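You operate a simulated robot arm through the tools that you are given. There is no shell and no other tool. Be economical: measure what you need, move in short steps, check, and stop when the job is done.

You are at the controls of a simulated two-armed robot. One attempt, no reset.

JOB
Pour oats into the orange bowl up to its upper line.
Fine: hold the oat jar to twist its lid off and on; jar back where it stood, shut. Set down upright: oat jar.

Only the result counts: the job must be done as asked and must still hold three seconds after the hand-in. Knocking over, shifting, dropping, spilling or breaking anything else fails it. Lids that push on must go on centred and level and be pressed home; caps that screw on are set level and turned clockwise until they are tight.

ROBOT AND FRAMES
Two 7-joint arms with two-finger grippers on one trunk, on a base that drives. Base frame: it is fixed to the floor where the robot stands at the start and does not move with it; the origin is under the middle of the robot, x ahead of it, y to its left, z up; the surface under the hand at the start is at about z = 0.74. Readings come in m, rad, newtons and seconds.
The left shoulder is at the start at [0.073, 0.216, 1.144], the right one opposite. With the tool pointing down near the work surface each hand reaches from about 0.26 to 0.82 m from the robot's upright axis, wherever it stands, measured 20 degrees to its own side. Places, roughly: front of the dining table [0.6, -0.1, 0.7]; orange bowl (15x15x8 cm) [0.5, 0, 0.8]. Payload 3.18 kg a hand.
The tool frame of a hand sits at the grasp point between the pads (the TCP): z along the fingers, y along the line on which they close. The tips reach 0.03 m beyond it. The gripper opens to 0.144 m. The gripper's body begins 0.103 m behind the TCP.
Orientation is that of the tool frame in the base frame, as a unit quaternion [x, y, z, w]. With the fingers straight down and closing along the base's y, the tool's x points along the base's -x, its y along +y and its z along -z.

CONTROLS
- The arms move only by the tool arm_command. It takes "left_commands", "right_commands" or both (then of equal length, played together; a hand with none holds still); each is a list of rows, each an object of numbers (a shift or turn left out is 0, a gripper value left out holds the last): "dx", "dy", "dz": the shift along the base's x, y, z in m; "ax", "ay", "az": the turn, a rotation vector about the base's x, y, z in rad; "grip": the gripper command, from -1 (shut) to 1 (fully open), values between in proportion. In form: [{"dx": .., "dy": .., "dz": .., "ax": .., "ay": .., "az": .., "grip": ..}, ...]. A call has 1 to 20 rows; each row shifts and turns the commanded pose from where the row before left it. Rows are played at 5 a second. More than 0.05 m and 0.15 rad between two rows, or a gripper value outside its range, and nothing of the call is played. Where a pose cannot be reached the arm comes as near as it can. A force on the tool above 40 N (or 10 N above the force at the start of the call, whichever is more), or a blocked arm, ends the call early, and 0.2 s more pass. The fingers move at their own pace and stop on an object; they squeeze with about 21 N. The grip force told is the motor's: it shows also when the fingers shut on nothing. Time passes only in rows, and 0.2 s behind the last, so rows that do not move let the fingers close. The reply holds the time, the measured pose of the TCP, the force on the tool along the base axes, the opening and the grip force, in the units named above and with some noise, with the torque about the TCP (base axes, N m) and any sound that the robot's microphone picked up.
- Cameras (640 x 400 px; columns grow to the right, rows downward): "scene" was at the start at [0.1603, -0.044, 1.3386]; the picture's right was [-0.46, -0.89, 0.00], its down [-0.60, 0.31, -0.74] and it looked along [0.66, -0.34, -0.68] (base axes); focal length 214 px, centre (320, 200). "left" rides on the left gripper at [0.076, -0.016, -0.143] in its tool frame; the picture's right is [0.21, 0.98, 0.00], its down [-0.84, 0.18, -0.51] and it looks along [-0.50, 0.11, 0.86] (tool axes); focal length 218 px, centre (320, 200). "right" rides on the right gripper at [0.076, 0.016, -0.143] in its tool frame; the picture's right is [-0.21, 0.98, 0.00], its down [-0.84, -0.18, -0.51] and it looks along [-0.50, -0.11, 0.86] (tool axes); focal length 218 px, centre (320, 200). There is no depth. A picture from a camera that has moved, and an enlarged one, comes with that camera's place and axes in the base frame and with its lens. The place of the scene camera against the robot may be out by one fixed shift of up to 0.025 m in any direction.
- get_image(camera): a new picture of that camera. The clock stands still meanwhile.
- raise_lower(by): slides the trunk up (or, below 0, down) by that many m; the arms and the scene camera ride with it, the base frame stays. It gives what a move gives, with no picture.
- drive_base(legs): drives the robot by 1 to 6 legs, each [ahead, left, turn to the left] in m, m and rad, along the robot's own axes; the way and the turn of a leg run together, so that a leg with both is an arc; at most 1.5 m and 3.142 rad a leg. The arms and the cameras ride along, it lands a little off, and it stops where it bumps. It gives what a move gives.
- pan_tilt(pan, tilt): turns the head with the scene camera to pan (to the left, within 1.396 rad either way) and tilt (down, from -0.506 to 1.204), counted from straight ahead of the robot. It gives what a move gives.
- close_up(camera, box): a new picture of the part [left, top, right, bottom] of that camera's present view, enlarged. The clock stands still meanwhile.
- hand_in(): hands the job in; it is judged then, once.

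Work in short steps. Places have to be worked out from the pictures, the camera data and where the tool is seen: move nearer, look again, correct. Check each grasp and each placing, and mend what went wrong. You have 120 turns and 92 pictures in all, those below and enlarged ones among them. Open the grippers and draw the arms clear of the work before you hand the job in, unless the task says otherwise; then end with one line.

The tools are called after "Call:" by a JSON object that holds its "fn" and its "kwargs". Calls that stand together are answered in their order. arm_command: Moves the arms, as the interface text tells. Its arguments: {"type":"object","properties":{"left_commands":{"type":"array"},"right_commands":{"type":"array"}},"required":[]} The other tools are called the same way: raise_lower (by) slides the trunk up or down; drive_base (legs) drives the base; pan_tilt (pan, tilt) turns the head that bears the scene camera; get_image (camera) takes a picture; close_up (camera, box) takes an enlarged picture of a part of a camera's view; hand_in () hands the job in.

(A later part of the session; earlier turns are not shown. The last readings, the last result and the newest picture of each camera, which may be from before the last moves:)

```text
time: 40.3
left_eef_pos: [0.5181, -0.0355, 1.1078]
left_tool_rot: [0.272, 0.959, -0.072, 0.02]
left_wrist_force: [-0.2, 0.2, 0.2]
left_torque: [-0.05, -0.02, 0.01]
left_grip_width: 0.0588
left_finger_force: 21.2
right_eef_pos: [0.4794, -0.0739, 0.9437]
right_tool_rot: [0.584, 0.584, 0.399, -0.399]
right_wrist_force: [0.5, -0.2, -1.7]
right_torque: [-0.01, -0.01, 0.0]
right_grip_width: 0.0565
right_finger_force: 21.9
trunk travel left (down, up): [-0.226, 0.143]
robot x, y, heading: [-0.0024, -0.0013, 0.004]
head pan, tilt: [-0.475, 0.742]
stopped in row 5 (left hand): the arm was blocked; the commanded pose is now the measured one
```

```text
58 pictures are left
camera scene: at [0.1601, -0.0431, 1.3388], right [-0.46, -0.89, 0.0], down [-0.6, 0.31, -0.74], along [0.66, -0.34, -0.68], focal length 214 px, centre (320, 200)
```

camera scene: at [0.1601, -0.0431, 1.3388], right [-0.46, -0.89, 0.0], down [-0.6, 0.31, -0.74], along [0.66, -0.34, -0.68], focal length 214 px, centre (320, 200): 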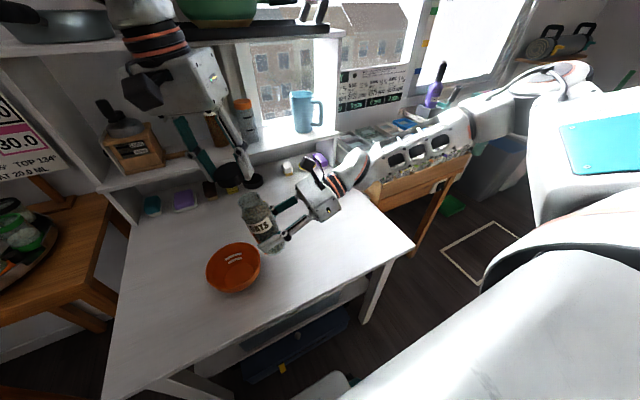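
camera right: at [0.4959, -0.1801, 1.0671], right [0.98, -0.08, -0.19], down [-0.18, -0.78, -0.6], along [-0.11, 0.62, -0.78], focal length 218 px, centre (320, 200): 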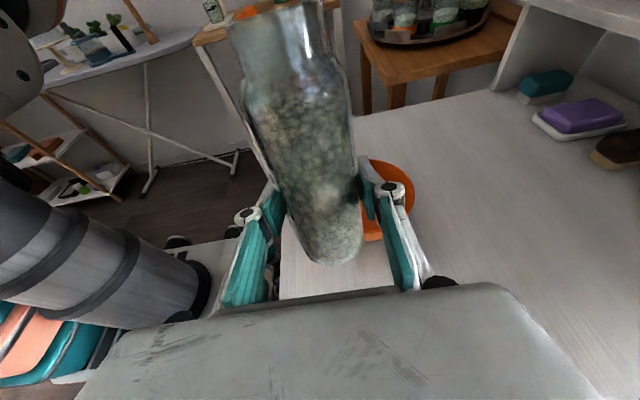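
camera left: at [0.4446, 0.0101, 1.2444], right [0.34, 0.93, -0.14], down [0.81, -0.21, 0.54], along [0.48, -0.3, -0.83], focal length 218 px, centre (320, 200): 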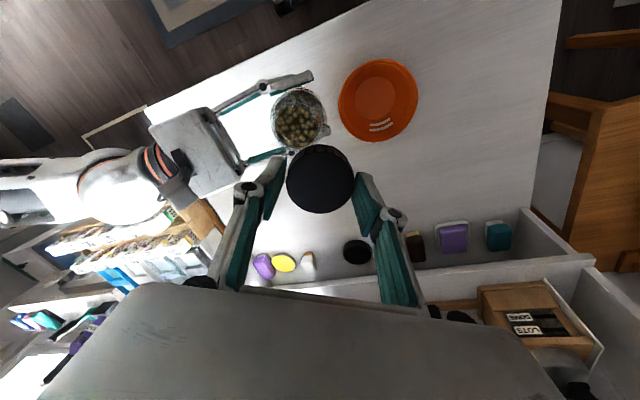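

The left hand holds the lid and nothing seems spilled. The jar may lean in the grip, so I look closer.

Call:
{"fn": "close_up", "kwargs": {"camera": "scene", "box": [190, 170, 350, 300]}}

Call:
{"fn": "close_up", "kwargs": {"camera": "left", "box": [220, 40, 440, 220]}}

```text
3.08 times, centred on (270, 235) of scene
camera zoom: at [0.1601, -0.0431, 1.3388], right [-0.46, -0.89, 0.0], down [-0.6, 0.31, -0.74], along [0.66, -0.34, -0.68], focal length 660 px, centre (474, 92)
```

zoom: 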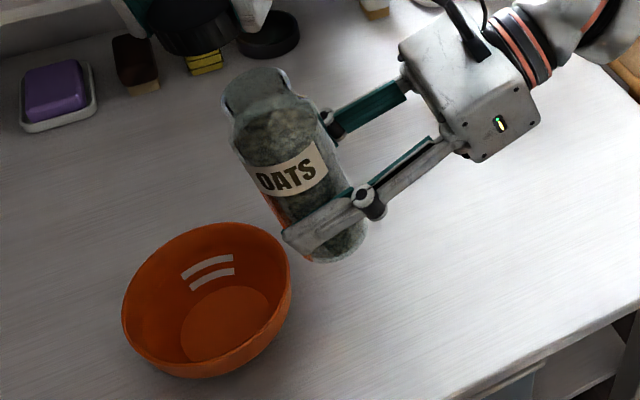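

```text
2.22 times, centred on (330, 130) of left
camera zoom: at [0.4446, 0.0101, 1.2444], right [0.34, 0.93, -0.14], down [0.81, -0.21, 0.54], along [0.48, -0.3, -0.83], focal length 485 px, centre (298, 356)
```

zoom: 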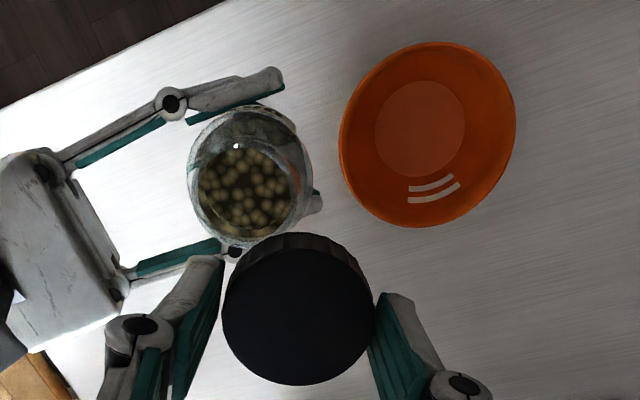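

The jar leans about 10° toward the bowl but holds its oats. I move the left hand with the lid to the side and above, where its camera can watch, and bring the jar mouth toward the bowl with a moderate tilt.

Call:
{"fn": "arm_command", "kwargs": {"left_commands": [{"dy": 0.03, "dz": 0.02}, {"dy": 0.03, "dz": 0.02}, {"dy": 0.03, "dx": -0.01}, {"dy": 0.03, "dx": -0.01}, {"dy": 0.02, "dx": -0.01}, {}, {}, {}], "right_commands": [{}, {}, {"dx": 0.01}, {"dx": 0.015, "ax": -0.1}, {"dx": 0.015, "ax": -0.1}, {"ax": -0.1}, {"ax": -0.1}, {}]}}

Call:
{"fn": "get_image", "kwargs": {"camera": "left"}}

Call:
{"fn": "get_image", "kwargs": {"camera": "scene"}}

```text
time: 42.1
left_eef_pos: [0.4858, 0.1026, 1.1442]
left_tool_rot: [0.274, 0.959, -0.066, 0.018]
left_wrist_force: [-0.5, 0.1, -0.4]
left_torque: [0.03, 0.02, 0.0]
left_grip_width: 0.0588
left_finger_force: 20.9
right_eef_pos: [0.5225, -0.0749, 0.9439]
right_tool_rot: [0.651, 0.652, 0.275, -0.275]
right_wrist_force: [-0.3, 0.1, -2.6]
right_torque: [0.0, 0.01, 0.03]
right_grip_width: 0.0564
right_finger_force: 20.7
trunk travel left (down, up): [-0.226, 0.143]
robot x, y, heading: [-0.001, -0.0015, 0.002]
head pan, tilt: [-0.475, 0.742]
```

```text
55 pictures are left
camera left: at [0.4133, 0.1485, 1.2811], right [0.34, 0.93, -0.13], down [0.81, -0.22, 0.54], along [0.48, -0.29, -0.83], focal length 218 px, centre (320, 200)
```

left: 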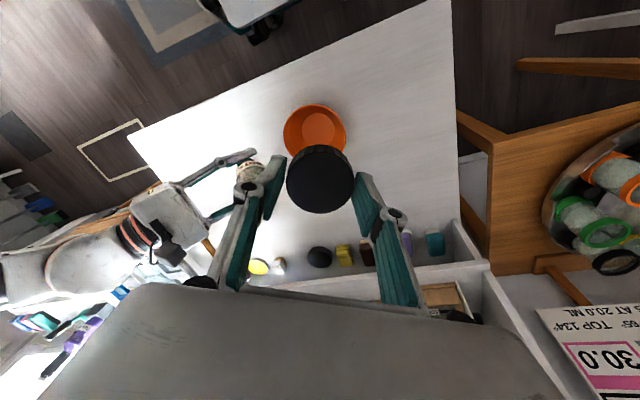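

```text
54 pictures are left
camera scene: at [0.1609, -0.0443, 1.3385], right [-0.46, -0.89, 0.0], down [-0.6, 0.31, -0.74], along [0.66, -0.34, -0.68], focal length 214 px, centre (320, 200)
```

scene: 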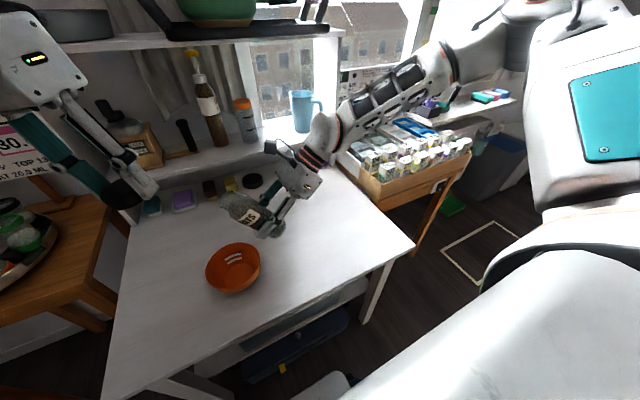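

The scene camera has the better view of the bowl and mouth. I take a close-up.

Call:
{"fn": "close_up", "kwargs": {"camera": "scene", "box": [190, 170, 350, 300]}}

```text
3.08 times, centred on (270, 235) of scene
camera zoom: at [0.1609, -0.0443, 1.3385], right [-0.46, -0.89, 0.0], down [-0.6, 0.31, -0.74], along [0.66, -0.34, -0.68], focal length 660 px, centre (474, 92)
```

zoom: 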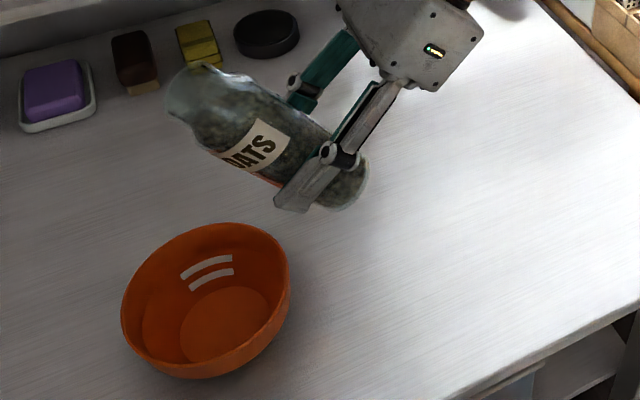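

The jar is at about 30°, with its mouth some 0.115 m from the TCP and on course for the bowl's middle. I tilt further to about 75° and lower.

Call:
{"fn": "arm_command", "kwargs": {"right_commands": [{"ax": -0.1, "dy": -0.004}, {"ax": -0.1}, {"ax": -0.1, "dz": -0.01}, {"ax": -0.1, "dz": -0.01}, {"ax": -0.1, "dz": -0.01}, {"ax": -0.1}, {}]}}

Call:
{"fn": "close_up", "kwargs": {"camera": "scene", "box": [190, 170, 350, 300]}}

```text
time: 43.7
left_eef_pos: [0.4867, 0.104, 1.1437]
left_tool_rot: [0.275, 0.959, -0.067, 0.019]
left_wrist_force: [0.0, 0.5, 0.0]
left_torque: [0.01, -0.01, -0.01]
left_grip_width: 0.0587
left_finger_force: 20.9
right_eef_pos: [0.5103, -0.1076, 0.9214]
right_tool_rot: [0.704, 0.704, 0.072, -0.07]
right_wrist_force: [0.6, -0.3, -2.1]
right_torque: [-0.03, 0.04, 0.0]
right_grip_width: 0.0566
right_finger_force: 20.5
right hand out of reach, approached as far as the arm can: row 5, 6
trunk travel left (down, up): [-0.226, 0.143]
robot x, y, heading: [-0.0001, -0.0018, 0.001]
head pan, tilt: [-0.475, 0.742]
```

```text
3.08 times, centred on (270, 235) of scene
camera zoom: at [0.1609, -0.0439, 1.3385], right [-0.46, -0.89, 0.0], down [-0.6, 0.31, -0.74], along [0.66, -0.34, -0.68], focal length 660 px, centre (474, 92)
```

zoom: 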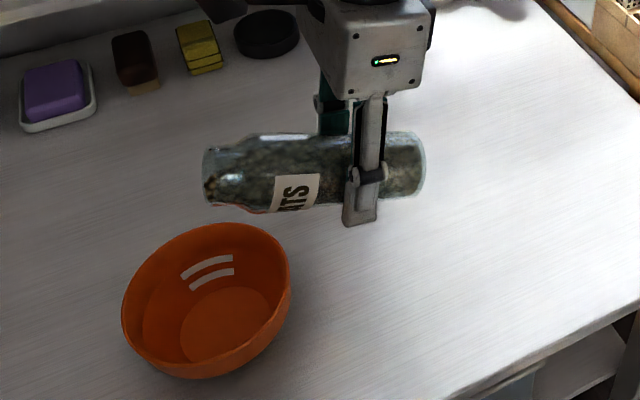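

The right arm hits a joint limit before the jar can go past horizontal this way. I bring the jar back upright, then swing the hand to point forward so I can pour by rolling the wrist.

Call:
{"fn": "arm_command", "kwargs": {"right_commands": [{"ax": 0.12, "dz": 0.005}, {"ax": 0.12, "dz": 0.005}, {"ax": 0.12, "dz": 0.005}, {"ax": 0.12, "dz": 0.005}, {"ax": 0.12, "dz": 0.005}, {"ax": 0.12}, {"ax": 0.12}, {"ax": 0.12}, {"ax": 0.12}, {}]}}

Call:
{"fn": "close_up", "kwargs": {"camera": "scene", "box": [190, 150, 350, 280]}}

```text
time: 45.9
left_eef_pos: [0.4867, 0.1035, 1.1442]
left_tool_rot: [0.274, 0.959, -0.067, 0.02]
left_wrist_force: [0.6, -0.4, 0.1]
left_torque: [0.02, -0.01, 0.01]
left_grip_width: 0.0588
left_finger_force: 21.3
right_eef_pos: [0.5098, -0.107, 0.9447]
right_tool_rot: [0.567, 0.567, 0.423, -0.422]
right_wrist_force: [0.8, 0.1, -1.9]
right_torque: [0.0, -0.01, 0.0]
right_grip_width: 0.0566
right_finger_force: 20.8
trunk travel left (down, up): [-0.226, 0.143]
robot x, y, heading: [-0.001, 0.0018, -0.0]
head pan, tilt: [-0.475, 0.742]
```

```text
3.08 times, centred on (270, 215) of scene
camera zoom: at [0.1604, -0.0438, 1.3387], right [-0.46, -0.89, 0.0], down [-0.6, 0.31, -0.74], along [0.66, -0.34, -0.68], focal length 660 px, centre (474, 154)
```

zoom: 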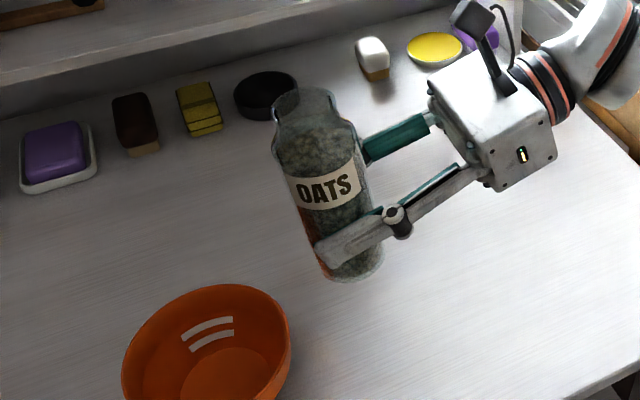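

The jar is upright again with nothing lost. I swing the hand about the vertical through the jar so that it points forward.

Call:
{"fn": "arm_command", "kwargs": {"right_commands": [{"az": -0.12}, {"az": -0.12}, {"az": -0.12}, {"az": -0.12}, {"az": -0.12}, {"az": -0.12}, {"az": -0.12}, {"az": -0.12}, {"az": -0.12}, {"az": -0.12}, {"az": -0.12}, {"az": -0.12}, {"az": -0.12}, {}]}}

Call:
{"fn": "get_image", "kwargs": {"camera": "scene"}}

Call:
{"fn": "get_image", "kwargs": {"camera": "right"}}

```text
time: 48.9
left_eef_pos: [0.4863, 0.1038, 1.1443]
left_tool_rot: [0.275, 0.959, -0.068, 0.018]
left_wrist_force: [0.4, 0.2, 0.1]
left_torque: [0.01, 0.0, 0.01]
left_grip_width: 0.0585
left_finger_force: 21.0
right_eef_pos: [0.5412, -0.2024, 0.9832]
right_tool_rot: [0.718, 0.36, 0.529, -0.271]
right_wrist_force: [0.4, 0.2, -2.6]
right_torque: [0.0, 0.0, 0.01]
right_grip_width: 0.0567
right_finger_force: 21.1
right hand out of reach, approached as far as the arm can: row 4, 5, 6, 7, 8, 9, 10, 11, 12, 13
trunk travel left (down, up): [-0.226, 0.143]
robot x, y, heading: [0.0024, -0.0027, -0.002]
head pan, tilt: [-0.475, 0.742]
```

```text
50 pictures are left
camera scene: at [0.1607, -0.0438, 1.3386], right [-0.46, -0.89, 0.0], down [-0.6, 0.31, -0.74], along [0.66, -0.34, -0.68], focal length 214 px, centre (320, 200)
```

scene: 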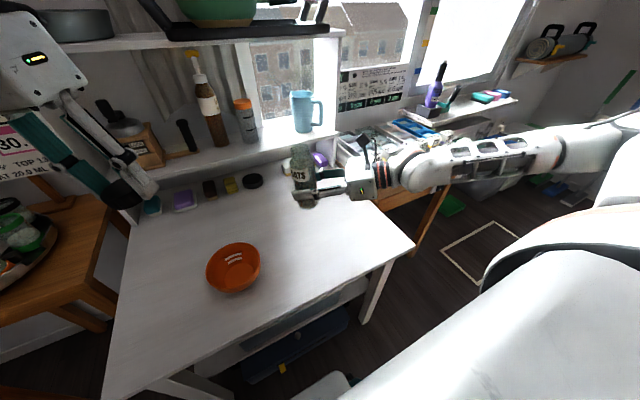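

```text
49 pictures are left
camera right: at [0.4868, -0.3057, 1.0979], right [0.75, -0.63, -0.21], down [-0.58, -0.48, -0.66], along [0.31, 0.61, -0.72], focal length 218 px, centre (320, 200)
```

right: 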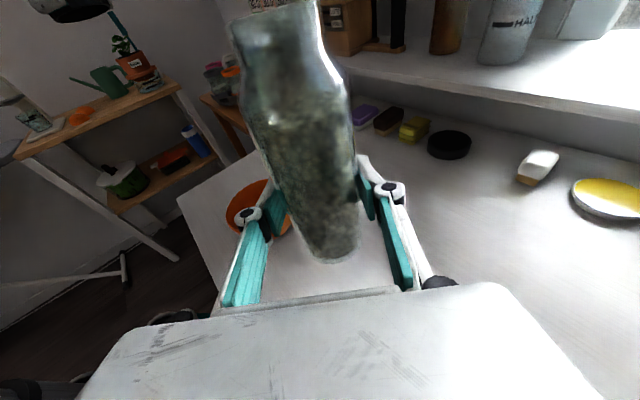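

The arm's reach geometry limits this swing. I return to the pointing-left posture. Then I'll drive the base to the left so the right shoulder lines up with the bowl, which gives the wrist room to tilt past vertical.

Call:
{"fn": "arm_command", "kwargs": {"right_commands": [{"az": 0.106}, {"az": 0.106}, {"az": 0.106}, {"az": 0.106}, {"az": 0.106}, {"az": 0.106, "dy": -0.02}, {"dy": -0.02}, {}]}}

Call:
{"fn": "drive_base", "kwargs": {"legs": [[0, 0.15, 0]]}}

Call:
{"fn": "get_image", "kwargs": {"camera": "scene"}}

```text
time: 50.7
left_eef_pos: [0.4867, 0.1049, 1.1427]
left_tool_rot: [0.274, 0.959, -0.068, 0.018]
left_wrist_force: [-0.5, -0.1, 0.3]
left_torque: [0.02, -0.01, 0.03]
left_grip_width: 0.0586
left_finger_force: 20.6
right_eef_pos: [0.5426, -0.2355, 0.9827]
right_tool_rot: [0.569, 0.567, 0.418, -0.424]
right_wrist_force: [0.8, -0.1, -1.9]
right_torque: [0.02, 0.0, 0.0]
right_grip_width: 0.0567
right_finger_force: 21.0
right hand out of reach, approached as far as the arm can: row 1
trunk travel left (down, up): [-0.226, 0.143]
robot x, y, heading: [-0.0003, -0.0, -0.002]
head pan, tilt: [-0.475, 0.742]
```

```text
time: 52.6
left_eef_pos: [0.4869, 0.2516, 1.1437]
left_tool_rot: [0.276, 0.959, -0.068, 0.019]
left_wrist_force: [-0.7, -0.1, -0.3]
left_torque: [-0.05, -0.01, 0.03]
left_grip_width: 0.059
left_finger_force: 20.8
right_eef_pos: [0.542, -0.0885, 0.9842]
right_tool_rot: [0.57, 0.565, 0.419, -0.423]
right_wrist_force: [-0.1, -1.1, -2.4]
right_torque: [-0.02, 0.01, 0.02]
right_grip_width: 0.0567
right_finger_force: 21.0
trunk travel left (down, up): [-0.226, 0.143]
robot x, y, heading: [0.0048, 0.1469, -0.002]
head pan, tilt: [-0.475, 0.742]
```

```text
48 pictures are left
camera scene: at [0.1607, 0.104, 1.3386], right [-0.46, -0.89, 0.0], down [-0.6, 0.31, -0.74], along [0.65, -0.34, -0.68], focal length 214 px, centre (320, 200)
```

scene: 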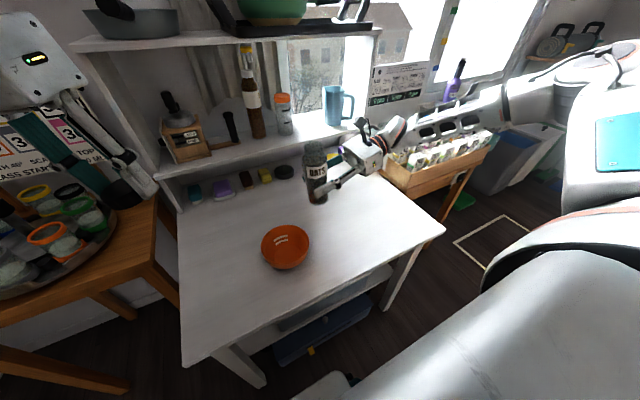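

The drive works smoothly. I go another 0.12 m left, then bring the jar back over to the bowl's side.

Call:
{"fn": "drive_base", "kwargs": {"legs": [[0, 0.13, 0]]}}

Call:
{"fn": "arm_command", "kwargs": {"right_commands": [{"dy": -0.03}, {"dy": -0.03}, {"dy": -0.03}, {"dy": -0.03, "dx": -0.01}, {"dy": -0.02, "dx": -0.01}, {}]}}

```text
time: 54.4
left_eef_pos: [0.4878, 0.3778, 1.145]
left_tool_rot: [0.277, 0.958, -0.068, 0.019]
left_wrist_force: [-0.4, -0.1, 0.4]
left_torque: [-0.04, -0.01, 0.0]
left_grip_width: 0.059
left_finger_force: 21.3
right_eef_pos: [0.5423, 0.0372, 0.9829]
right_tool_rot: [0.57, 0.566, 0.419, -0.423]
right_wrist_force: [0.3, 0.2, -1.3]
right_torque: [0.02, 0.04, 0.01]
right_grip_width: 0.0567
right_finger_force: 21.1
trunk travel left (down, up): [-0.226, 0.143]
robot x, y, heading: [0.0024, 0.2736, -0.004]
head pan, tilt: [-0.475, 0.742]
```

```text
time: 55.8
left_eef_pos: [0.4878, 0.3773, 1.1444]
left_tool_rot: [0.277, 0.958, -0.067, 0.019]
left_wrist_force: [0.3, -1.1, 0.2]
left_torque: [-0.01, 0.02, -0.02]
left_grip_width: 0.0589
left_finger_force: 21.0
right_eef_pos: [0.5225, -0.1043, 0.9846]
right_tool_rot: [0.572, 0.565, 0.42, -0.422]
right_wrist_force: [0.2, -0.7, -2.4]
right_torque: [0.01, 0.02, -0.01]
right_grip_width: 0.0568
right_finger_force: 21.1
trunk travel left (down, up): [-0.226, 0.143]
robot x, y, heading: [0.0002, 0.2764, -0.005]
head pan, tilt: [-0.475, 0.742]
```

Now I tilt the jar toward the bowl, up to the roughly 65° it held without spilling before.

Call:
{"fn": "arm_command", "kwargs": {"right_commands": [{"ax": -0.12}, {"ax": -0.12}, {"ax": -0.12}, {"ax": -0.12, "dz": -0.01}, {"ax": -0.12, "dz": -0.01}, {"ax": -0.12, "dz": -0.01}, {"ax": -0.12, "dz": -0.01}, {"ax": -0.12}, {"ax": -0.12}, {}]}}

Call:
{"fn": "get_image", "kwargs": {"camera": "scene"}}

```text
time: 58.0
left_eef_pos: [0.4876, 0.3775, 1.1443]
left_tool_rot: [0.276, 0.959, -0.067, 0.018]
left_wrist_force: [0.8, 0.4, -0.7]
left_torque: [0.02, -0.03, 0.0]
left_grip_width: 0.0592
left_finger_force: 21.5
right_eef_pos: [0.5227, -0.1032, 0.9436]
right_tool_rot: [0.707, 0.701, 0.068, -0.069]
right_wrist_force: [1.0, 0.3, -1.7]
right_torque: [-0.05, 0.01, -0.01]
right_grip_width: 0.0566
right_finger_force: 21.4
trunk travel left (down, up): [-0.226, 0.143]
robot x, y, heading: [0.0015, 0.273, -0.001]
head pan, tilt: [-0.475, 0.742]
```

```text
47 pictures are left
camera scene: at [0.161, 0.2301, 1.3386], right [-0.46, -0.89, 0.0], down [-0.6, 0.31, -0.74], along [0.65, -0.34, -0.68], focal length 214 px, centre (320, 200)
```

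scene: 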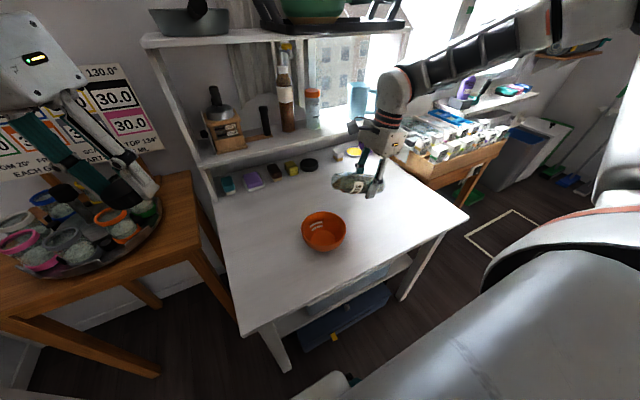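

This posture works and no limit is reported. I look closely at the mouth and bowl before going on.

Call:
{"fn": "close_up", "kwargs": {"camera": "scene", "box": [280, 140, 420, 260]}}

```text
3.33 times, centred on (350, 200) of scene
camera zoom: at [0.161, 0.2301, 1.3386], right [-0.46, -0.89, 0.0], down [-0.6, 0.31, -0.74], along [0.65, -0.34, -0.68], focal length 715 px, centre (220, 200)
```

zoom: 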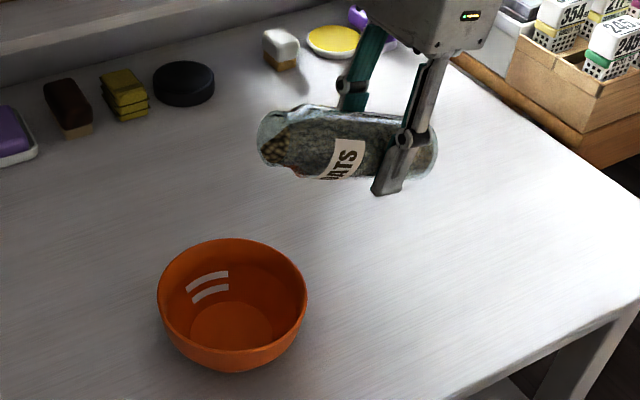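

The mouth is at about y 0.0, z 1.0. I lower the jar, centre it on the bowl and tilt in small steps.

Call:
{"fn": "arm_command", "kwargs": {"right_commands": [{"dy": 0.006, "dz": -0.012}, {"dy": 0.006, "dz": -0.012}, {"dz": -0.012}, {"ax": -0.1}, {"ax": -0.1}, {}, {}]}}

Call:
{"fn": "close_up", "kwargs": {"camera": "scene", "box": [280, 140, 420, 260]}}

```text
time: 59.6
left_eef_pos: [0.4888, 0.3757, 1.1442]
left_tool_rot: [0.276, 0.959, -0.067, 0.018]
left_wrist_force: [-1.4, 0.1, -0.2]
left_torque: [-0.06, -0.03, 0.01]
left_grip_width: 0.0585
left_finger_force: 20.8
right_eef_pos: [0.5222, -0.0898, 0.9068]
right_tool_rot: [0.71, 0.704, -0.002, 0.002]
right_wrist_force: [0.6, 0.1, -1.9]
right_torque: [-0.01, 0.0, 0.0]
right_grip_width: 0.0567
right_finger_force: 21.3
trunk travel left (down, up): [-0.226, 0.143]
robot x, y, heading: [0.0033, 0.2728, -0.0]
head pan, tilt: [-0.475, 0.742]
```

```text
3.33 times, centred on (350, 200) of scene
camera zoom: at [0.1611, 0.231, 1.3386], right [-0.46, -0.89, 0.0], down [-0.6, 0.31, -0.74], along [0.65, -0.34, -0.68], focal length 715 px, centre (220, 200)
```

zoom: 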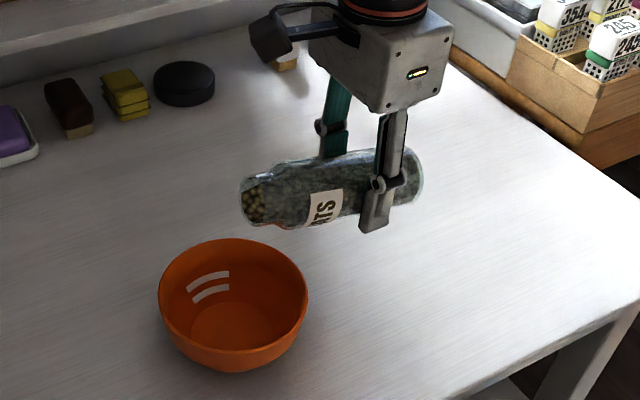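

The mouth is over the bowl at about y 0.017, z 0.95. I tilt by another 0.1 rad and watch for flow.

Call:
{"fn": "arm_command", "kwargs": {"right_commands": [{"ax": -0.1}, {}]}}

Call:
{"fn": "close_up", "kwargs": {"camera": "scene", "box": [280, 140, 420, 260]}}

```text
time: 60.2
left_eef_pos: [0.4878, 0.3768, 1.1432]
left_tool_rot: [0.276, 0.959, -0.066, 0.017]
left_wrist_force: [-0.3, 0.0, -0.5]
left_torque: [-0.02, 0.0, 0.02]
left_grip_width: 0.0589
left_finger_force: 21.2
right_eef_pos: [0.5224, -0.0906, 0.9069]
right_tool_rot: [0.709, 0.703, -0.036, 0.038]
right_wrist_force: [-0.2, 0.4, -1.6]
right_torque: [-0.06, -0.04, -0.02]
right_grip_width: 0.0564
right_finger_force: 20.9
trunk travel left (down, up): [-0.226, 0.143]
robot x, y, heading: [-0.0004, 0.2747, 0.002]
head pan, tilt: [-0.475, 0.742]
```

```text
3.33 times, centred on (350, 200) of scene
camera zoom: at [0.1608, 0.2304, 1.3387], right [-0.46, -0.89, 0.0], down [-0.6, 0.31, -0.74], along [0.65, -0.34, -0.68], focal length 715 px, centre (220, 200)
```

zoom: 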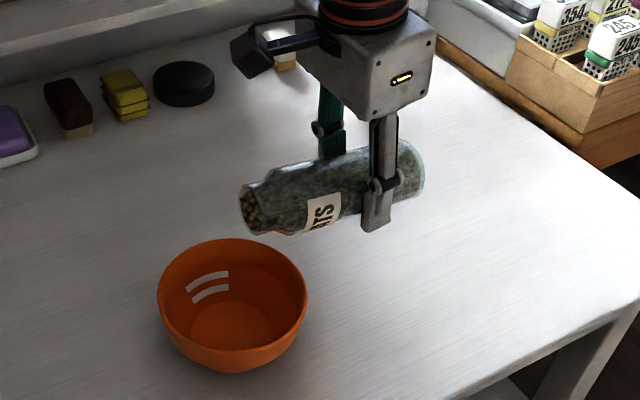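

No flow yet. I tilt another 0.1 rad.

Call:
{"fn": "arm_command", "kwargs": {"right_commands": [{"ax": -0.1}, {}]}}

Call:
{"fn": "close_up", "kwargs": {"camera": "scene", "box": [280, 140, 420, 260]}}

```text
time: 60.8
left_eef_pos: [0.487, 0.3775, 1.1445]
left_tool_rot: [0.276, 0.959, -0.066, 0.019]
left_wrist_force: [-0.7, 0.7, 0.3]
left_torque: [0.04, -0.02, 0.0]
left_grip_width: 0.0587
left_finger_force: 20.9
right_eef_pos: [0.5212, -0.0905, 0.906]
right_tool_rot: [0.706, 0.701, -0.072, 0.073]
right_wrist_force: [0.4, 0.8, -2.3]
right_torque: [-0.02, -0.02, 0.01]
right_grip_width: 0.0566
right_finger_force: 20.1
trunk travel left (down, up): [-0.226, 0.143]
robot x, y, heading: [0.0016, 0.2771, -0.002]
head pan, tilt: [-0.475, 0.742]
```

```text
3.33 times, centred on (350, 200) of scene
camera zoom: at [0.1608, 0.2306, 1.3387], right [-0.46, -0.89, 0.0], down [-0.6, 0.31, -0.74], along [0.65, -0.34, -0.68], focal length 715 px, centre (220, 200)
```

zoom: 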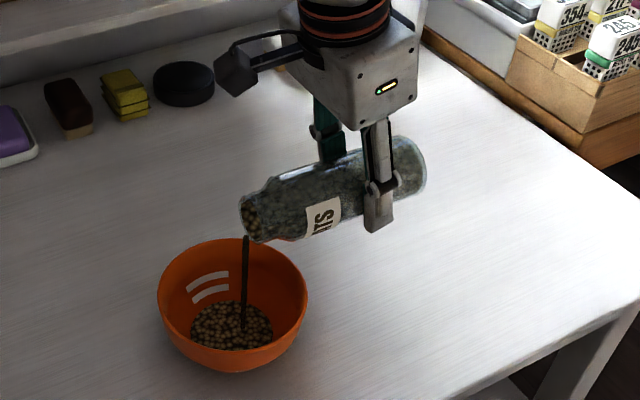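

Oats are flowing into the middle of the bowl. I hold still for a moment and check.

Call:
{"fn": "arm_command", "kwargs": {"right_commands": [{}, {}]}}

Call:
{"fn": "close_up", "kwargs": {"camera": "scene", "box": [280, 140, 420, 260]}}

```text
time: 61.4
left_eef_pos: [0.4875, 0.3771, 1.1448]
left_tool_rot: [0.277, 0.958, -0.067, 0.018]
left_wrist_force: [0.2, 0.3, 0.1]
left_torque: [-0.01, -0.03, -0.01]
left_grip_width: 0.0588
left_finger_force: 20.4
right_eef_pos: [0.5215, -0.0908, 0.9066]
right_tool_rot: [0.707, 0.7, -0.072, 0.073]
right_wrist_force: [0.8, 0.5, -1.7]
right_torque: [-0.06, 0.0, 0.04]
right_grip_width: 0.0567
right_finger_force: 21.0
trunk travel left (down, up): [-0.226, 0.143]
robot x, y, heading: [0.0035, 0.2752, -0.007]
head pan, tilt: [-0.475, 0.742]
```

```text
3.33 times, centred on (350, 200) of scene
camera zoom: at [0.1611, 0.2308, 1.3386], right [-0.46, -0.89, 0.0], down [-0.6, 0.31, -0.74], along [0.65, -0.34, -0.68], focal length 715 px, centre (220, 200)
```

zoom: 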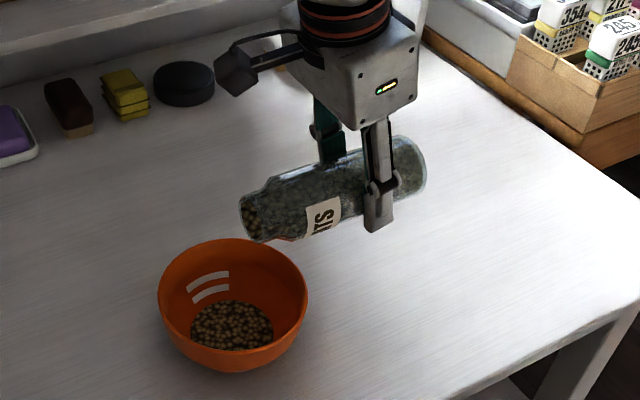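

The flow stopped by itself at this angle, so it's easy to control. I tilt in small steps of 0.07 rad.

Call:
{"fn": "arm_command", "kwargs": {"right_commands": [{"ax": -0.07}, {}, {}]}}

Call:
{"fn": "close_up", "kwargs": {"camera": "scene", "box": [280, 140, 420, 260]}}

```text
time: 62.2
left_eef_pos: [0.4882, 0.3771, 1.1439]
left_tool_rot: [0.276, 0.959, -0.066, 0.018]
left_wrist_force: [0.6, 0.3, 0.4]
left_torque: [0.01, -0.01, 0.0]
left_grip_width: 0.0589
left_finger_force: 20.9
right_eef_pos: [0.5214, -0.0899, 0.9064]
right_tool_rot: [0.703, 0.698, -0.096, 0.097]
right_wrist_force: [0.4, -0.2, -1.7]
right_torque: [-0.05, 0.02, -0.07]
right_grip_width: 0.057
right_finger_force: 20.5
trunk travel left (down, up): [-0.226, 0.143]
robot x, y, heading: [0.0011, 0.2744, -0.007]
head pan, tilt: [-0.475, 0.742]
```

```text
3.33 times, centred on (350, 200) of scene
camera zoom: at [0.1612, 0.2309, 1.3386], right [-0.46, -0.89, 0.0], down [-0.6, 0.31, -0.74], along [0.65, -0.34, -0.68], focal length 715 px, centre (220, 200)
```

zoom: 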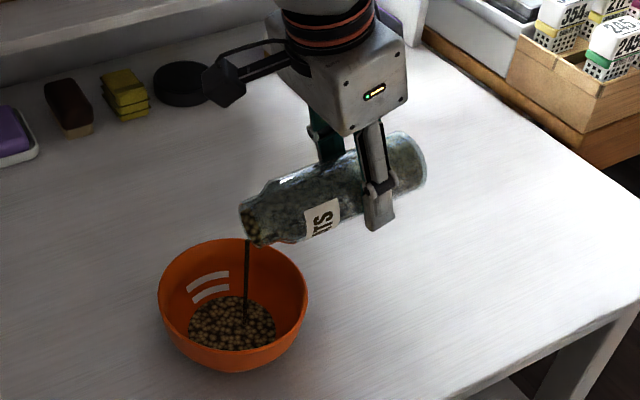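

The level is still below the lower line. I continue tilting.

Call:
{"fn": "arm_command", "kwargs": {"right_commands": [{"ax": -0.07}, {}, {}, {}]}}

Call:
{"fn": "close_up", "kwargs": {"camera": "scene", "box": [280, 180, 380, 260]}}

```text
time: 63.2
left_eef_pos: [0.4886, 0.3773, 1.1425]
left_tool_rot: [0.276, 0.959, -0.066, 0.017]
left_wrist_force: [0.0, 0.1, 0.0]
left_torque: [-0.02, -0.02, 0.02]
left_grip_width: 0.059
left_finger_force: 21.3
right_eef_pos: [0.5228, -0.0904, 0.9077]
right_tool_rot: [0.699, 0.694, -0.121, 0.123]
right_wrist_force: [-0.1, -0.3, -1.7]
right_torque: [-0.06, -0.01, -0.01]
right_grip_width: 0.0564
right_finger_force: 21.2
trunk travel left (down, up): [-0.226, 0.143]
robot x, y, heading: [0.0012, 0.2754, -0.001]
head pan, tilt: [-0.475, 0.742]
```

```text
5.00 times, centred on (330, 220) of scene
camera zoom: at [0.161, 0.2307, 1.3386], right [-0.46, -0.89, 0.0], down [-0.6, 0.31, -0.74], along [0.65, -0.34, -0.68], focal length 1072 px, centre (270, 100)
```

zoom: 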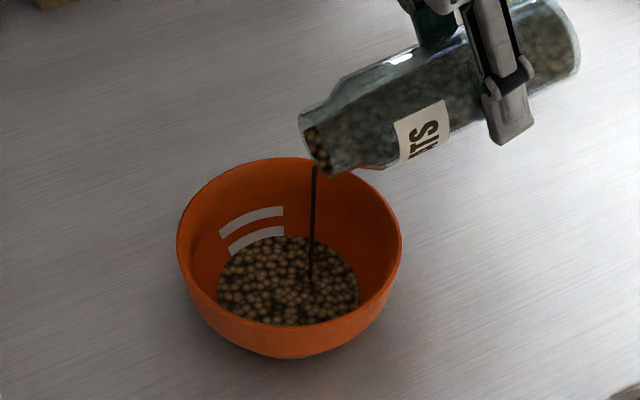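

The level has reached the lower stripe and oats are still flowing. I hold, then check.

Call:
{"fn": "arm_command", "kwargs": {"right_commands": [{}, {}, {}]}}

Call:
{"fn": "close_up", "kwargs": {"camera": "scene", "box": [280, 180, 380, 260]}}

```text
time: 64.0
left_eef_pos: [0.4874, 0.3766, 1.1436]
left_tool_rot: [0.277, 0.958, -0.067, 0.019]
left_wrist_force: [0.4, -0.3, 0.7]
left_torque: [0.02, 0.01, -0.02]
left_grip_width: 0.0588
left_finger_force: 20.5
right_eef_pos: [0.5227, -0.0908, 0.9065]
right_tool_rot: [0.699, 0.694, -0.12, 0.122]
right_wrist_force: [-0.7, -0.1, -2.1]
right_torque: [-0.03, -0.01, 0.01]
right_grip_width: 0.0568
right_finger_force: 20.8
trunk travel left (down, up): [-0.226, 0.143]
robot x, y, heading: [-0.0017, 0.2719, -0.005]
head pan, tilt: [-0.475, 0.742]
```

```text
5.00 times, centred on (330, 220) of scene
camera zoom: at [0.1611, 0.2308, 1.3386], right [-0.46, -0.89, 0.0], down [-0.6, 0.31, -0.74], along [0.65, -0.34, -0.68], focal length 1072 px, centre (270, 100)
```

zoom: 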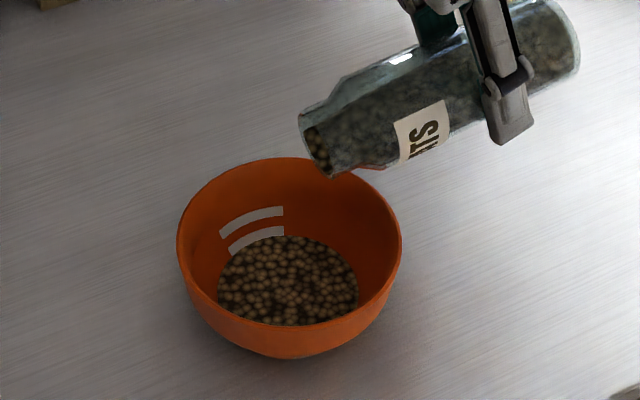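

Flow stopped at the bottom of the lower stripe. The next step is another 0.09 rad.

Call:
{"fn": "arm_command", "kwargs": {"right_commands": [{"ax": -0.09}, {}, {}, {}, {}, {}]}}

Call:
{"fn": "close_up", "kwargs": {"camera": "scene", "box": [280, 180, 380, 260]}}

```text
time: 65.4
left_eef_pos: [0.4881, 0.3776, 1.1441]
left_tool_rot: [0.277, 0.958, -0.067, 0.018]
left_wrist_force: [-0.4, -0.2, 0.5]
left_torque: [-0.03, 0.0, -0.02]
left_grip_width: 0.0587
left_finger_force: 21.2
right_eef_pos: [0.5232, -0.0894, 0.9074]
right_tool_rot: [0.694, 0.687, -0.152, 0.153]
right_wrist_force: [0.1, -0.4, -1.6]
right_torque: [-0.02, -0.02, -0.03]
right_grip_width: 0.0565
right_finger_force: 21.0
trunk travel left (down, up): [-0.226, 0.143]
robot x, y, heading: [0.0019, 0.2737, -0.002]
head pan, tilt: [-0.475, 0.742]
```

```text
5.00 times, centred on (330, 220) of scene
camera zoom: at [0.1611, 0.2308, 1.3386], right [-0.46, -0.89, 0.0], down [-0.6, 0.31, -0.74], along [0.65, -0.34, -0.68], focal length 1072 px, centre (270, 100)
```

zoom: 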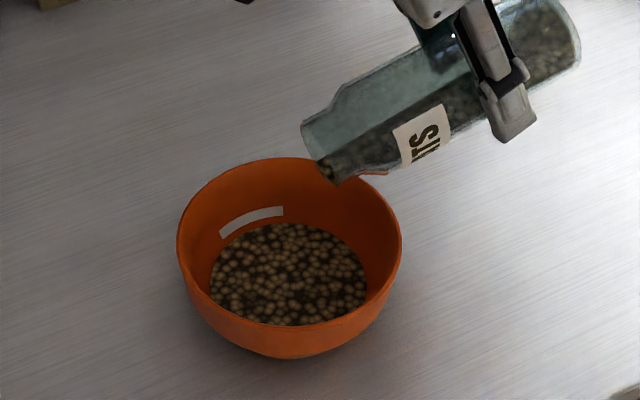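

The lower stripe is covered and the upper one is just above the surface. I take smaller steps from here.

Call:
{"fn": "arm_command", "kwargs": {"right_commands": [{"ax": -0.03}, {}, {}, {}]}}

Call:
{"fn": "close_up", "kwargs": {"camera": "scene", "box": [290, 190, 370, 250]}}

```text
time: 66.4
left_eef_pos: [0.4881, 0.3769, 1.143]
left_tool_rot: [0.277, 0.958, -0.067, 0.018]
left_wrist_force: [0.3, -0.4, 1.1]
left_torque: [-0.02, -0.02, 0.02]
left_grip_width: 0.0589
left_finger_force: 20.6
right_eef_pos: [0.5236, -0.0906, 0.9078]
right_tool_rot: [0.691, 0.685, -0.162, 0.163]
right_wrist_force: [0.9, 0.1, -2.1]
right_torque: [-0.04, 0.03, -0.01]
right_grip_width: 0.0565
right_finger_force: 20.3
trunk travel left (down, up): [-0.226, 0.143]
robot x, y, heading: [0.0032, 0.276, -0.003]
head pan, tilt: [-0.475, 0.742]
```

```text
6.67 times, centred on (330, 220) of scene
camera zoom: at [0.161, 0.2308, 1.3386], right [-0.46, -0.89, 0.0], down [-0.6, 0.31, -0.74], along [0.65, -0.34, -0.68], focal length 1430 px, centre (253, 67)
```

zoom: 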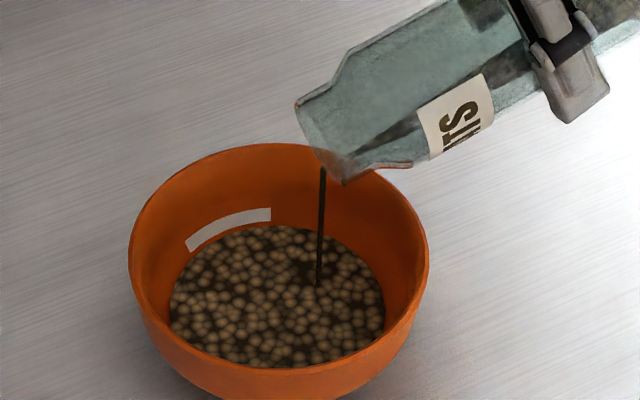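

The surface touches the lower edge of the upper stripe and a stream is still falling. I wait briefly and check.

Call:
{"fn": "arm_command", "kwargs": {"right_commands": [{}, {}]}}

Call:
{"fn": "close_up", "kwargs": {"camera": "scene", "box": [290, 190, 370, 250]}}

```text
time: 67.0
left_eef_pos: [0.4882, 0.377, 1.143]
left_tool_rot: [0.276, 0.959, -0.068, 0.018]
left_wrist_force: [0.0, 0.2, 0.2]
left_torque: [0.03, 0.01, -0.01]
left_grip_width: 0.0586
left_finger_force: 21.2
right_eef_pos: [0.5229, -0.0891, 0.9091]
right_tool_rot: [0.691, 0.685, -0.163, 0.163]
right_wrist_force: [-0.3, -0.5, -1.5]
right_torque: [0.0, -0.02, 0.0]
right_grip_width: 0.0567
right_finger_force: 21.3
trunk travel left (down, up): [-0.226, 0.143]
robot x, y, heading: [0.002, 0.2784, -0.006]
head pan, tilt: [-0.475, 0.742]
```

```text
6.67 times, centred on (330, 220) of scene
camera zoom: at [0.1611, 0.2308, 1.3386], right [-0.46, -0.89, 0.0], down [-0.6, 0.31, -0.74], along [0.65, -0.34, -0.68], focal length 1430 px, centre (253, 67)
```

zoom: 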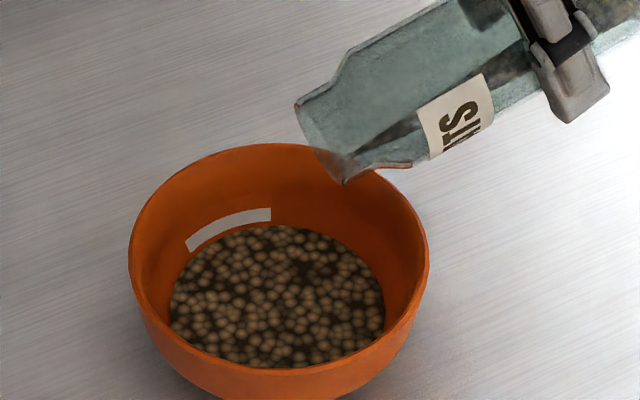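

Flow has stopped with the surface at the stripe's lower edge. I add 0.035 rad to bring it to the middle of the stripe.

Call:
{"fn": "arm_command", "kwargs": {"right_commands": [{"ax": -0.035}, {}, {}, {}, {}, {}]}}

Call:
{"fn": "close_up", "kwargs": {"camera": "scene", "box": [290, 190, 370, 250]}}

```text
time: 68.4
left_eef_pos: [0.4867, 0.3771, 1.1458]
left_tool_rot: [0.277, 0.959, -0.066, 0.017]
left_wrist_force: [-0.4, -0.4, -0.1]
left_torque: [0.01, 0.0, 0.01]
left_grip_width: 0.0585
left_finger_force: 21.3
right_eef_pos: [0.5216, -0.0923, 0.9074]
right_tool_rot: [0.688, 0.682, -0.173, 0.176]
right_wrist_force: [0.1, -0.3, -2.4]
right_torque: [-0.03, -0.01, 0.01]
right_grip_width: 0.0566
right_finger_force: 20.9
trunk travel left (down, up): [-0.226, 0.143]
robot x, y, heading: [0.0007, 0.2735, -0.008]
head pan, tilt: [-0.475, 0.742]
```

```text
6.67 times, centred on (330, 220) of scene
camera zoom: at [0.1611, 0.2308, 1.3386], right [-0.46, -0.89, 0.0], down [-0.6, 0.31, -0.74], along [0.65, -0.34, -0.68], focal length 1430 px, centre (253, 67)
```

zoom: 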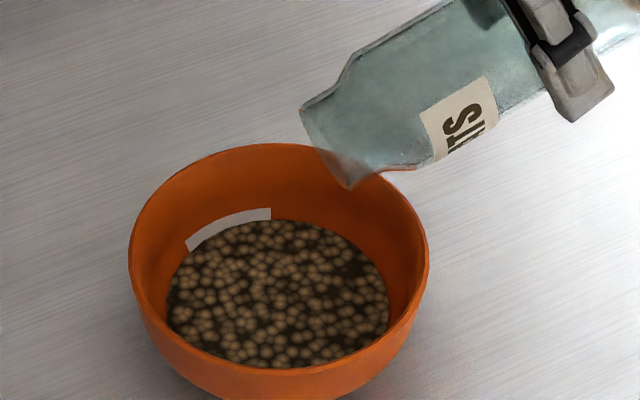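

The surface now laps about a quarter of the upper stripe. One last small step of 0.02 rad should bring it to mid-stripe.

Call:
{"fn": "arm_command", "kwargs": {"right_commands": [{"ax": -0.02}, {}, {}, {}, {}, {}]}}

Call:
{"fn": "close_up", "kwargs": {"camera": "scene", "box": [290, 190, 370, 250]}}

```text
time: 69.8
left_eef_pos: [0.4878, 0.3773, 1.1443]
left_tool_rot: [0.276, 0.959, -0.067, 0.019]
left_wrist_force: [-0.4, 0.2, -0.1]
left_torque: [-0.01, -0.01, -0.01]
left_grip_width: 0.0586
left_finger_force: 21.0
right_eef_pos: [0.5221, -0.0924, 0.9075]
right_tool_rot: [0.686, 0.681, -0.181, 0.183]
right_wrist_force: [-0.4, 0.0, -2.3]
right_torque: [-0.02, -0.03, -0.01]
right_grip_width: 0.0567
right_finger_force: 21.3
trunk travel left (down, up): [-0.226, 0.143]
robot x, y, heading: [0.0023, 0.2752, -0.003]
head pan, tilt: [-0.475, 0.742]
```

```text
6.67 times, centred on (330, 220) of scene
camera zoom: at [0.1611, 0.2308, 1.3386], right [-0.46, -0.89, 0.0], down [-0.6, 0.31, -0.74], along [0.65, -0.34, -0.68], focal length 1430 px, centre (253, 67)
```

zoom: 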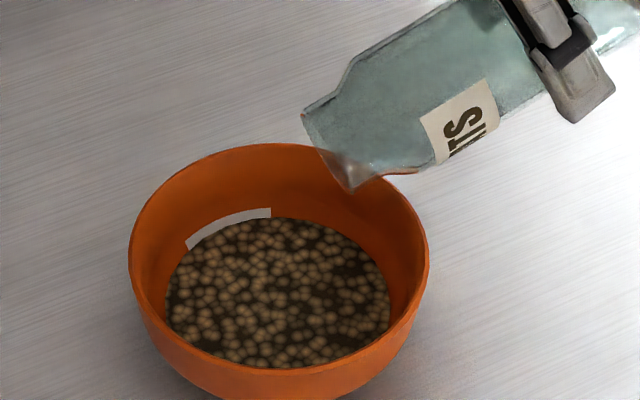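

The level is at about the middle of the upper stripe. I tilt the jar back upright, lifting it over the bowl.

Call:
{"fn": "arm_command", "kwargs": {"right_commands": [{"ax": 0.14}, {"ax": 0.14}, {"ax": 0.14, "dz": 0.01}, {"ax": 0.14, "dz": 0.01}, {"ax": 0.14, "dz": 0.01}, {"ax": 0.14, "dz": 0.01}, {"ax": 0.14, "dz": 0.01}, {"ax": 0.14}, {"ax": 0.14}, {"ax": 0.14}, {"ax": 0.14}, {"ax": 0.14}, {"ax": 0.12}, {}]}}

Call:
{"fn": "get_image", "kwargs": {"camera": "scene"}}

Call:
{"fn": "close_up", "kwargs": {"camera": "scene", "box": [290, 130, 430, 260]}}

```text
time: 72.8
left_eef_pos: [0.4871, 0.3776, 1.1439]
left_tool_rot: [0.276, 0.959, -0.067, 0.018]
left_wrist_force: [0.2, 0.1, 0.6]
left_torque: [-0.02, 0.0, 0.04]
left_grip_width: 0.0585
left_finger_force: 21.1
right_eef_pos: [0.5216, -0.0901, 0.9598]
right_tool_rot: [0.569, 0.565, 0.421, -0.425]
right_wrist_force: [0.3, -0.5, -2.0]
right_torque: [-0.02, 0.01, 0.02]
right_grip_width: 0.0566
right_finger_force: 21.1
trunk travel left (down, up): [-0.226, 0.143]
robot x, y, heading: [0.003, 0.275, -0.002]
head pan, tilt: [-0.475, 0.742]
```

```text
33 pictures are left
camera scene: at [0.1608, 0.2309, 1.3387], right [-0.46, -0.89, 0.0], down [-0.6, 0.31, -0.74], along [0.65, -0.34, -0.68], focal length 214 px, centre (320, 200)
```

scene: 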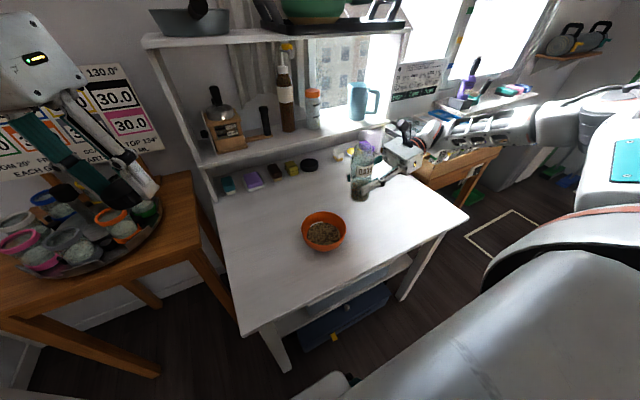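

```text
3.08 times, centred on (360, 195) of scene
camera zoom: at [0.1608, 0.2309, 1.3387], right [-0.46, -0.89, 0.0], down [-0.6, 0.31, -0.74], along [0.65, -0.34, -0.68], focal length 660 px, centre (197, 215)
```

zoom: 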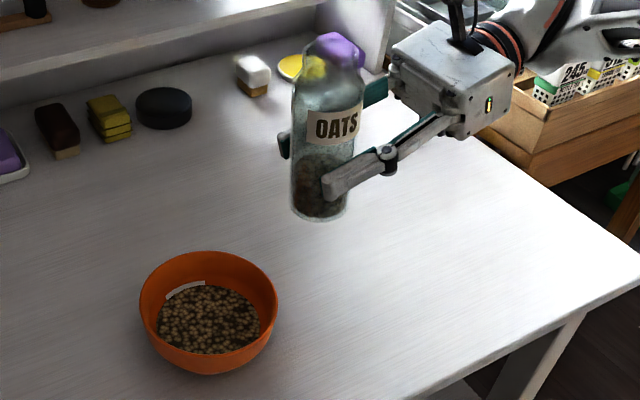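

No spill, and the bowl is at the stripe. I drive the base back to where it was, so I can set the jar down on its spot and regrasp it cleanly upright before putting the lid on.

Call:
{"fn": "arm_command", "kwargs": {"right_commands": [{"ax": 0.07, "dz": 0.02}, {"dz": 0.02}, {}]}}

Call:
{"fn": "drive_base", "kwargs": {"legs": [[0, -0.275, 0]]}}

Call:
{"fn": "arm_command", "kwargs": {"right_commands": [{"dy": 0.03}, {"dy": 0.03}, {"dy": 0.03}, {"dy": 0.03}, {"dy": 0.02, "dx": 0.01}, {"dx": 0.01}, {}]}}

Call:
{"fn": "get_image", "kwargs": {"camera": "left"}}

```text
time: 73.6
left_eef_pos: [0.4881, 0.3768, 1.1446]
left_tool_rot: [0.276, 0.959, -0.066, 0.019]
left_wrist_force: [0.6, -1.1, -0.2]
left_torque: [0.01, -0.01, 0.01]
left_grip_width: 0.0591
left_finger_force: 21.0
right_eef_pos: [0.5236, -0.0908, 0.9978]
right_tool_rot: [0.555, 0.549, 0.44, -0.444]
right_wrist_force: [0.3, 0.2, -1.9]
right_torque: [0.03, -0.01, 0.02]
right_grip_width: 0.0567
right_finger_force: 21.1
trunk travel left (down, up): [-0.226, 0.143]
robot x, y, heading: [0.0042, 0.2754, -0.005]
head pan, tilt: [-0.475, 0.742]
```

```text
time: 76.6
left_eef_pos: [0.4876, 0.1052, 1.1436]
left_tool_rot: [0.275, 0.959, -0.067, 0.018]
left_wrist_force: [0.3, 0.3, 0.5]
left_torque: [0.03, -0.02, -0.01]
left_grip_width: 0.059
left_finger_force: 21.1
right_eef_pos: [0.5239, -0.3634, 0.9978]
right_tool_rot: [0.554, 0.549, 0.44, -0.444]
right_wrist_force: [0.5, -0.3, -2.0]
right_torque: [0.0, 0.05, 0.01]
right_grip_width: 0.0565
right_finger_force: 21.3
trunk travel left (down, up): [-0.226, 0.143]
robot x, y, heading: [-0.0025, 0.0044, 0.0]
head pan, tilt: [-0.475, 0.742]
```

```text
time: 78.2
left_eef_pos: [0.4879, 0.1063, 1.143]
left_tool_rot: [0.275, 0.959, -0.067, 0.019]
left_wrist_force: [-0.7, -0.4, -0.1]
left_torque: [0.0, 0.02, 0.0]
left_grip_width: 0.0589
left_finger_force: 21.3
right_eef_pos: [0.5436, -0.223, 0.9971]
right_tool_rot: [0.555, 0.55, 0.439, -0.444]
right_wrist_force: [-0.2, -0.4, -2.2]
right_torque: [-0.05, -0.01, -0.03]
right_grip_width: 0.0566
right_finger_force: 21.5
trunk travel left (down, up): [-0.226, 0.143]
robot x, y, heading: [0.0005, 0.0036, -0.001]
head pan, tilt: [-0.475, 0.742]
```

```text
31 pictures are left
camera left: at [0.4131, 0.1508, 1.2812], right [0.34, 0.93, -0.13], down [0.81, -0.22, 0.54], along [0.48, -0.29, -0.83], focal length 218 px, centre (320, 200)
```

left: 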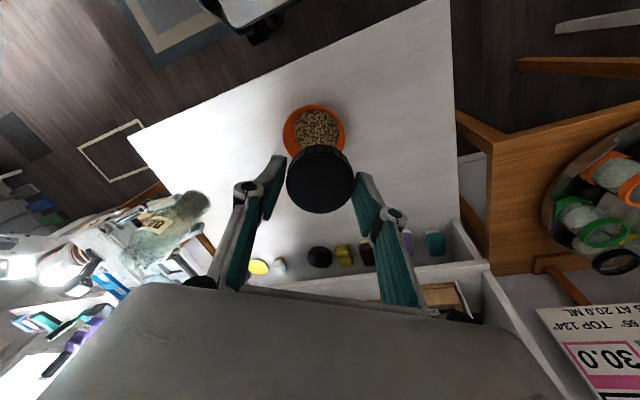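

I align the jar over its spot at (0.541, -0.204) and lower the trunk by 0.1 m.

Call:
{"fn": "arm_command", "kwargs": {"right_commands": [{"dy": 0.01, "dx": -0.002}, {"dy": 0.009}, {}]}}

Call:
{"fn": "raise_lower", "kwargs": {"by": -0.12}}

Call:
{"fn": "get_image", "kwargs": {"camera": "scene"}}

```text
time: 79.0
left_eef_pos: [0.486, 0.105, 1.1441]
left_tool_rot: [0.276, 0.959, -0.068, 0.019]
left_wrist_force: [-0.4, 0.3, -0.3]
left_torque: [-0.01, -0.01, -0.03]
left_grip_width: 0.0591
left_finger_force: 20.6
right_eef_pos: [0.5401, -0.2028, 0.9972]
right_tool_rot: [0.554, 0.551, 0.439, -0.444]
right_wrist_force: [0.0, -0.5, -1.7]
right_torque: [0.01, 0.01, 0.0]
right_grip_width: 0.0566
right_finger_force: 20.9
trunk travel left (down, up): [-0.226, 0.143]
robot x, y, heading: [-0.0003, 0.004, -0.006]
head pan, tilt: [-0.475, 0.742]
```

```text
time: 80.5
left_eef_pos: [0.5212, 0.1052, 0.9276]
left_tool_rot: [0.267, 0.953, -0.1, -0.098]
left_wrist_force: [0.2, -0.5, -0.1]
left_torque: [-0.01, -0.06, 0.0]
left_grip_width: 0.0589
left_finger_force: 21.3
right_eef_pos: [0.5413, -0.2046, 0.8811]
right_tool_rot: [0.553, 0.551, 0.44, -0.443]
right_wrist_force: [0.1, -0.1, -1.1]
right_torque: [-0.1, 0.0, -0.01]
right_grip_width: 0.0564
right_finger_force: 21.0
trunk travel left (down, up): [-0.106, 0.263]
robot x, y, heading: [0.0007, 0.0024, -0.003]
head pan, tilt: [-0.475, 0.742]
```

```text
30 pictures are left
camera scene: at [0.2743, -0.0414, 1.2038], right [-0.46, -0.89, 0.0], down [-0.6, 0.31, -0.74], along [0.66, -0.34, -0.68], focal length 214 px, centre (320, 200)
```

scene: 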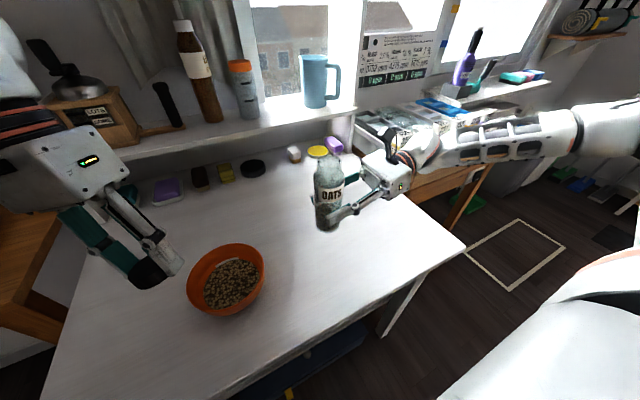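

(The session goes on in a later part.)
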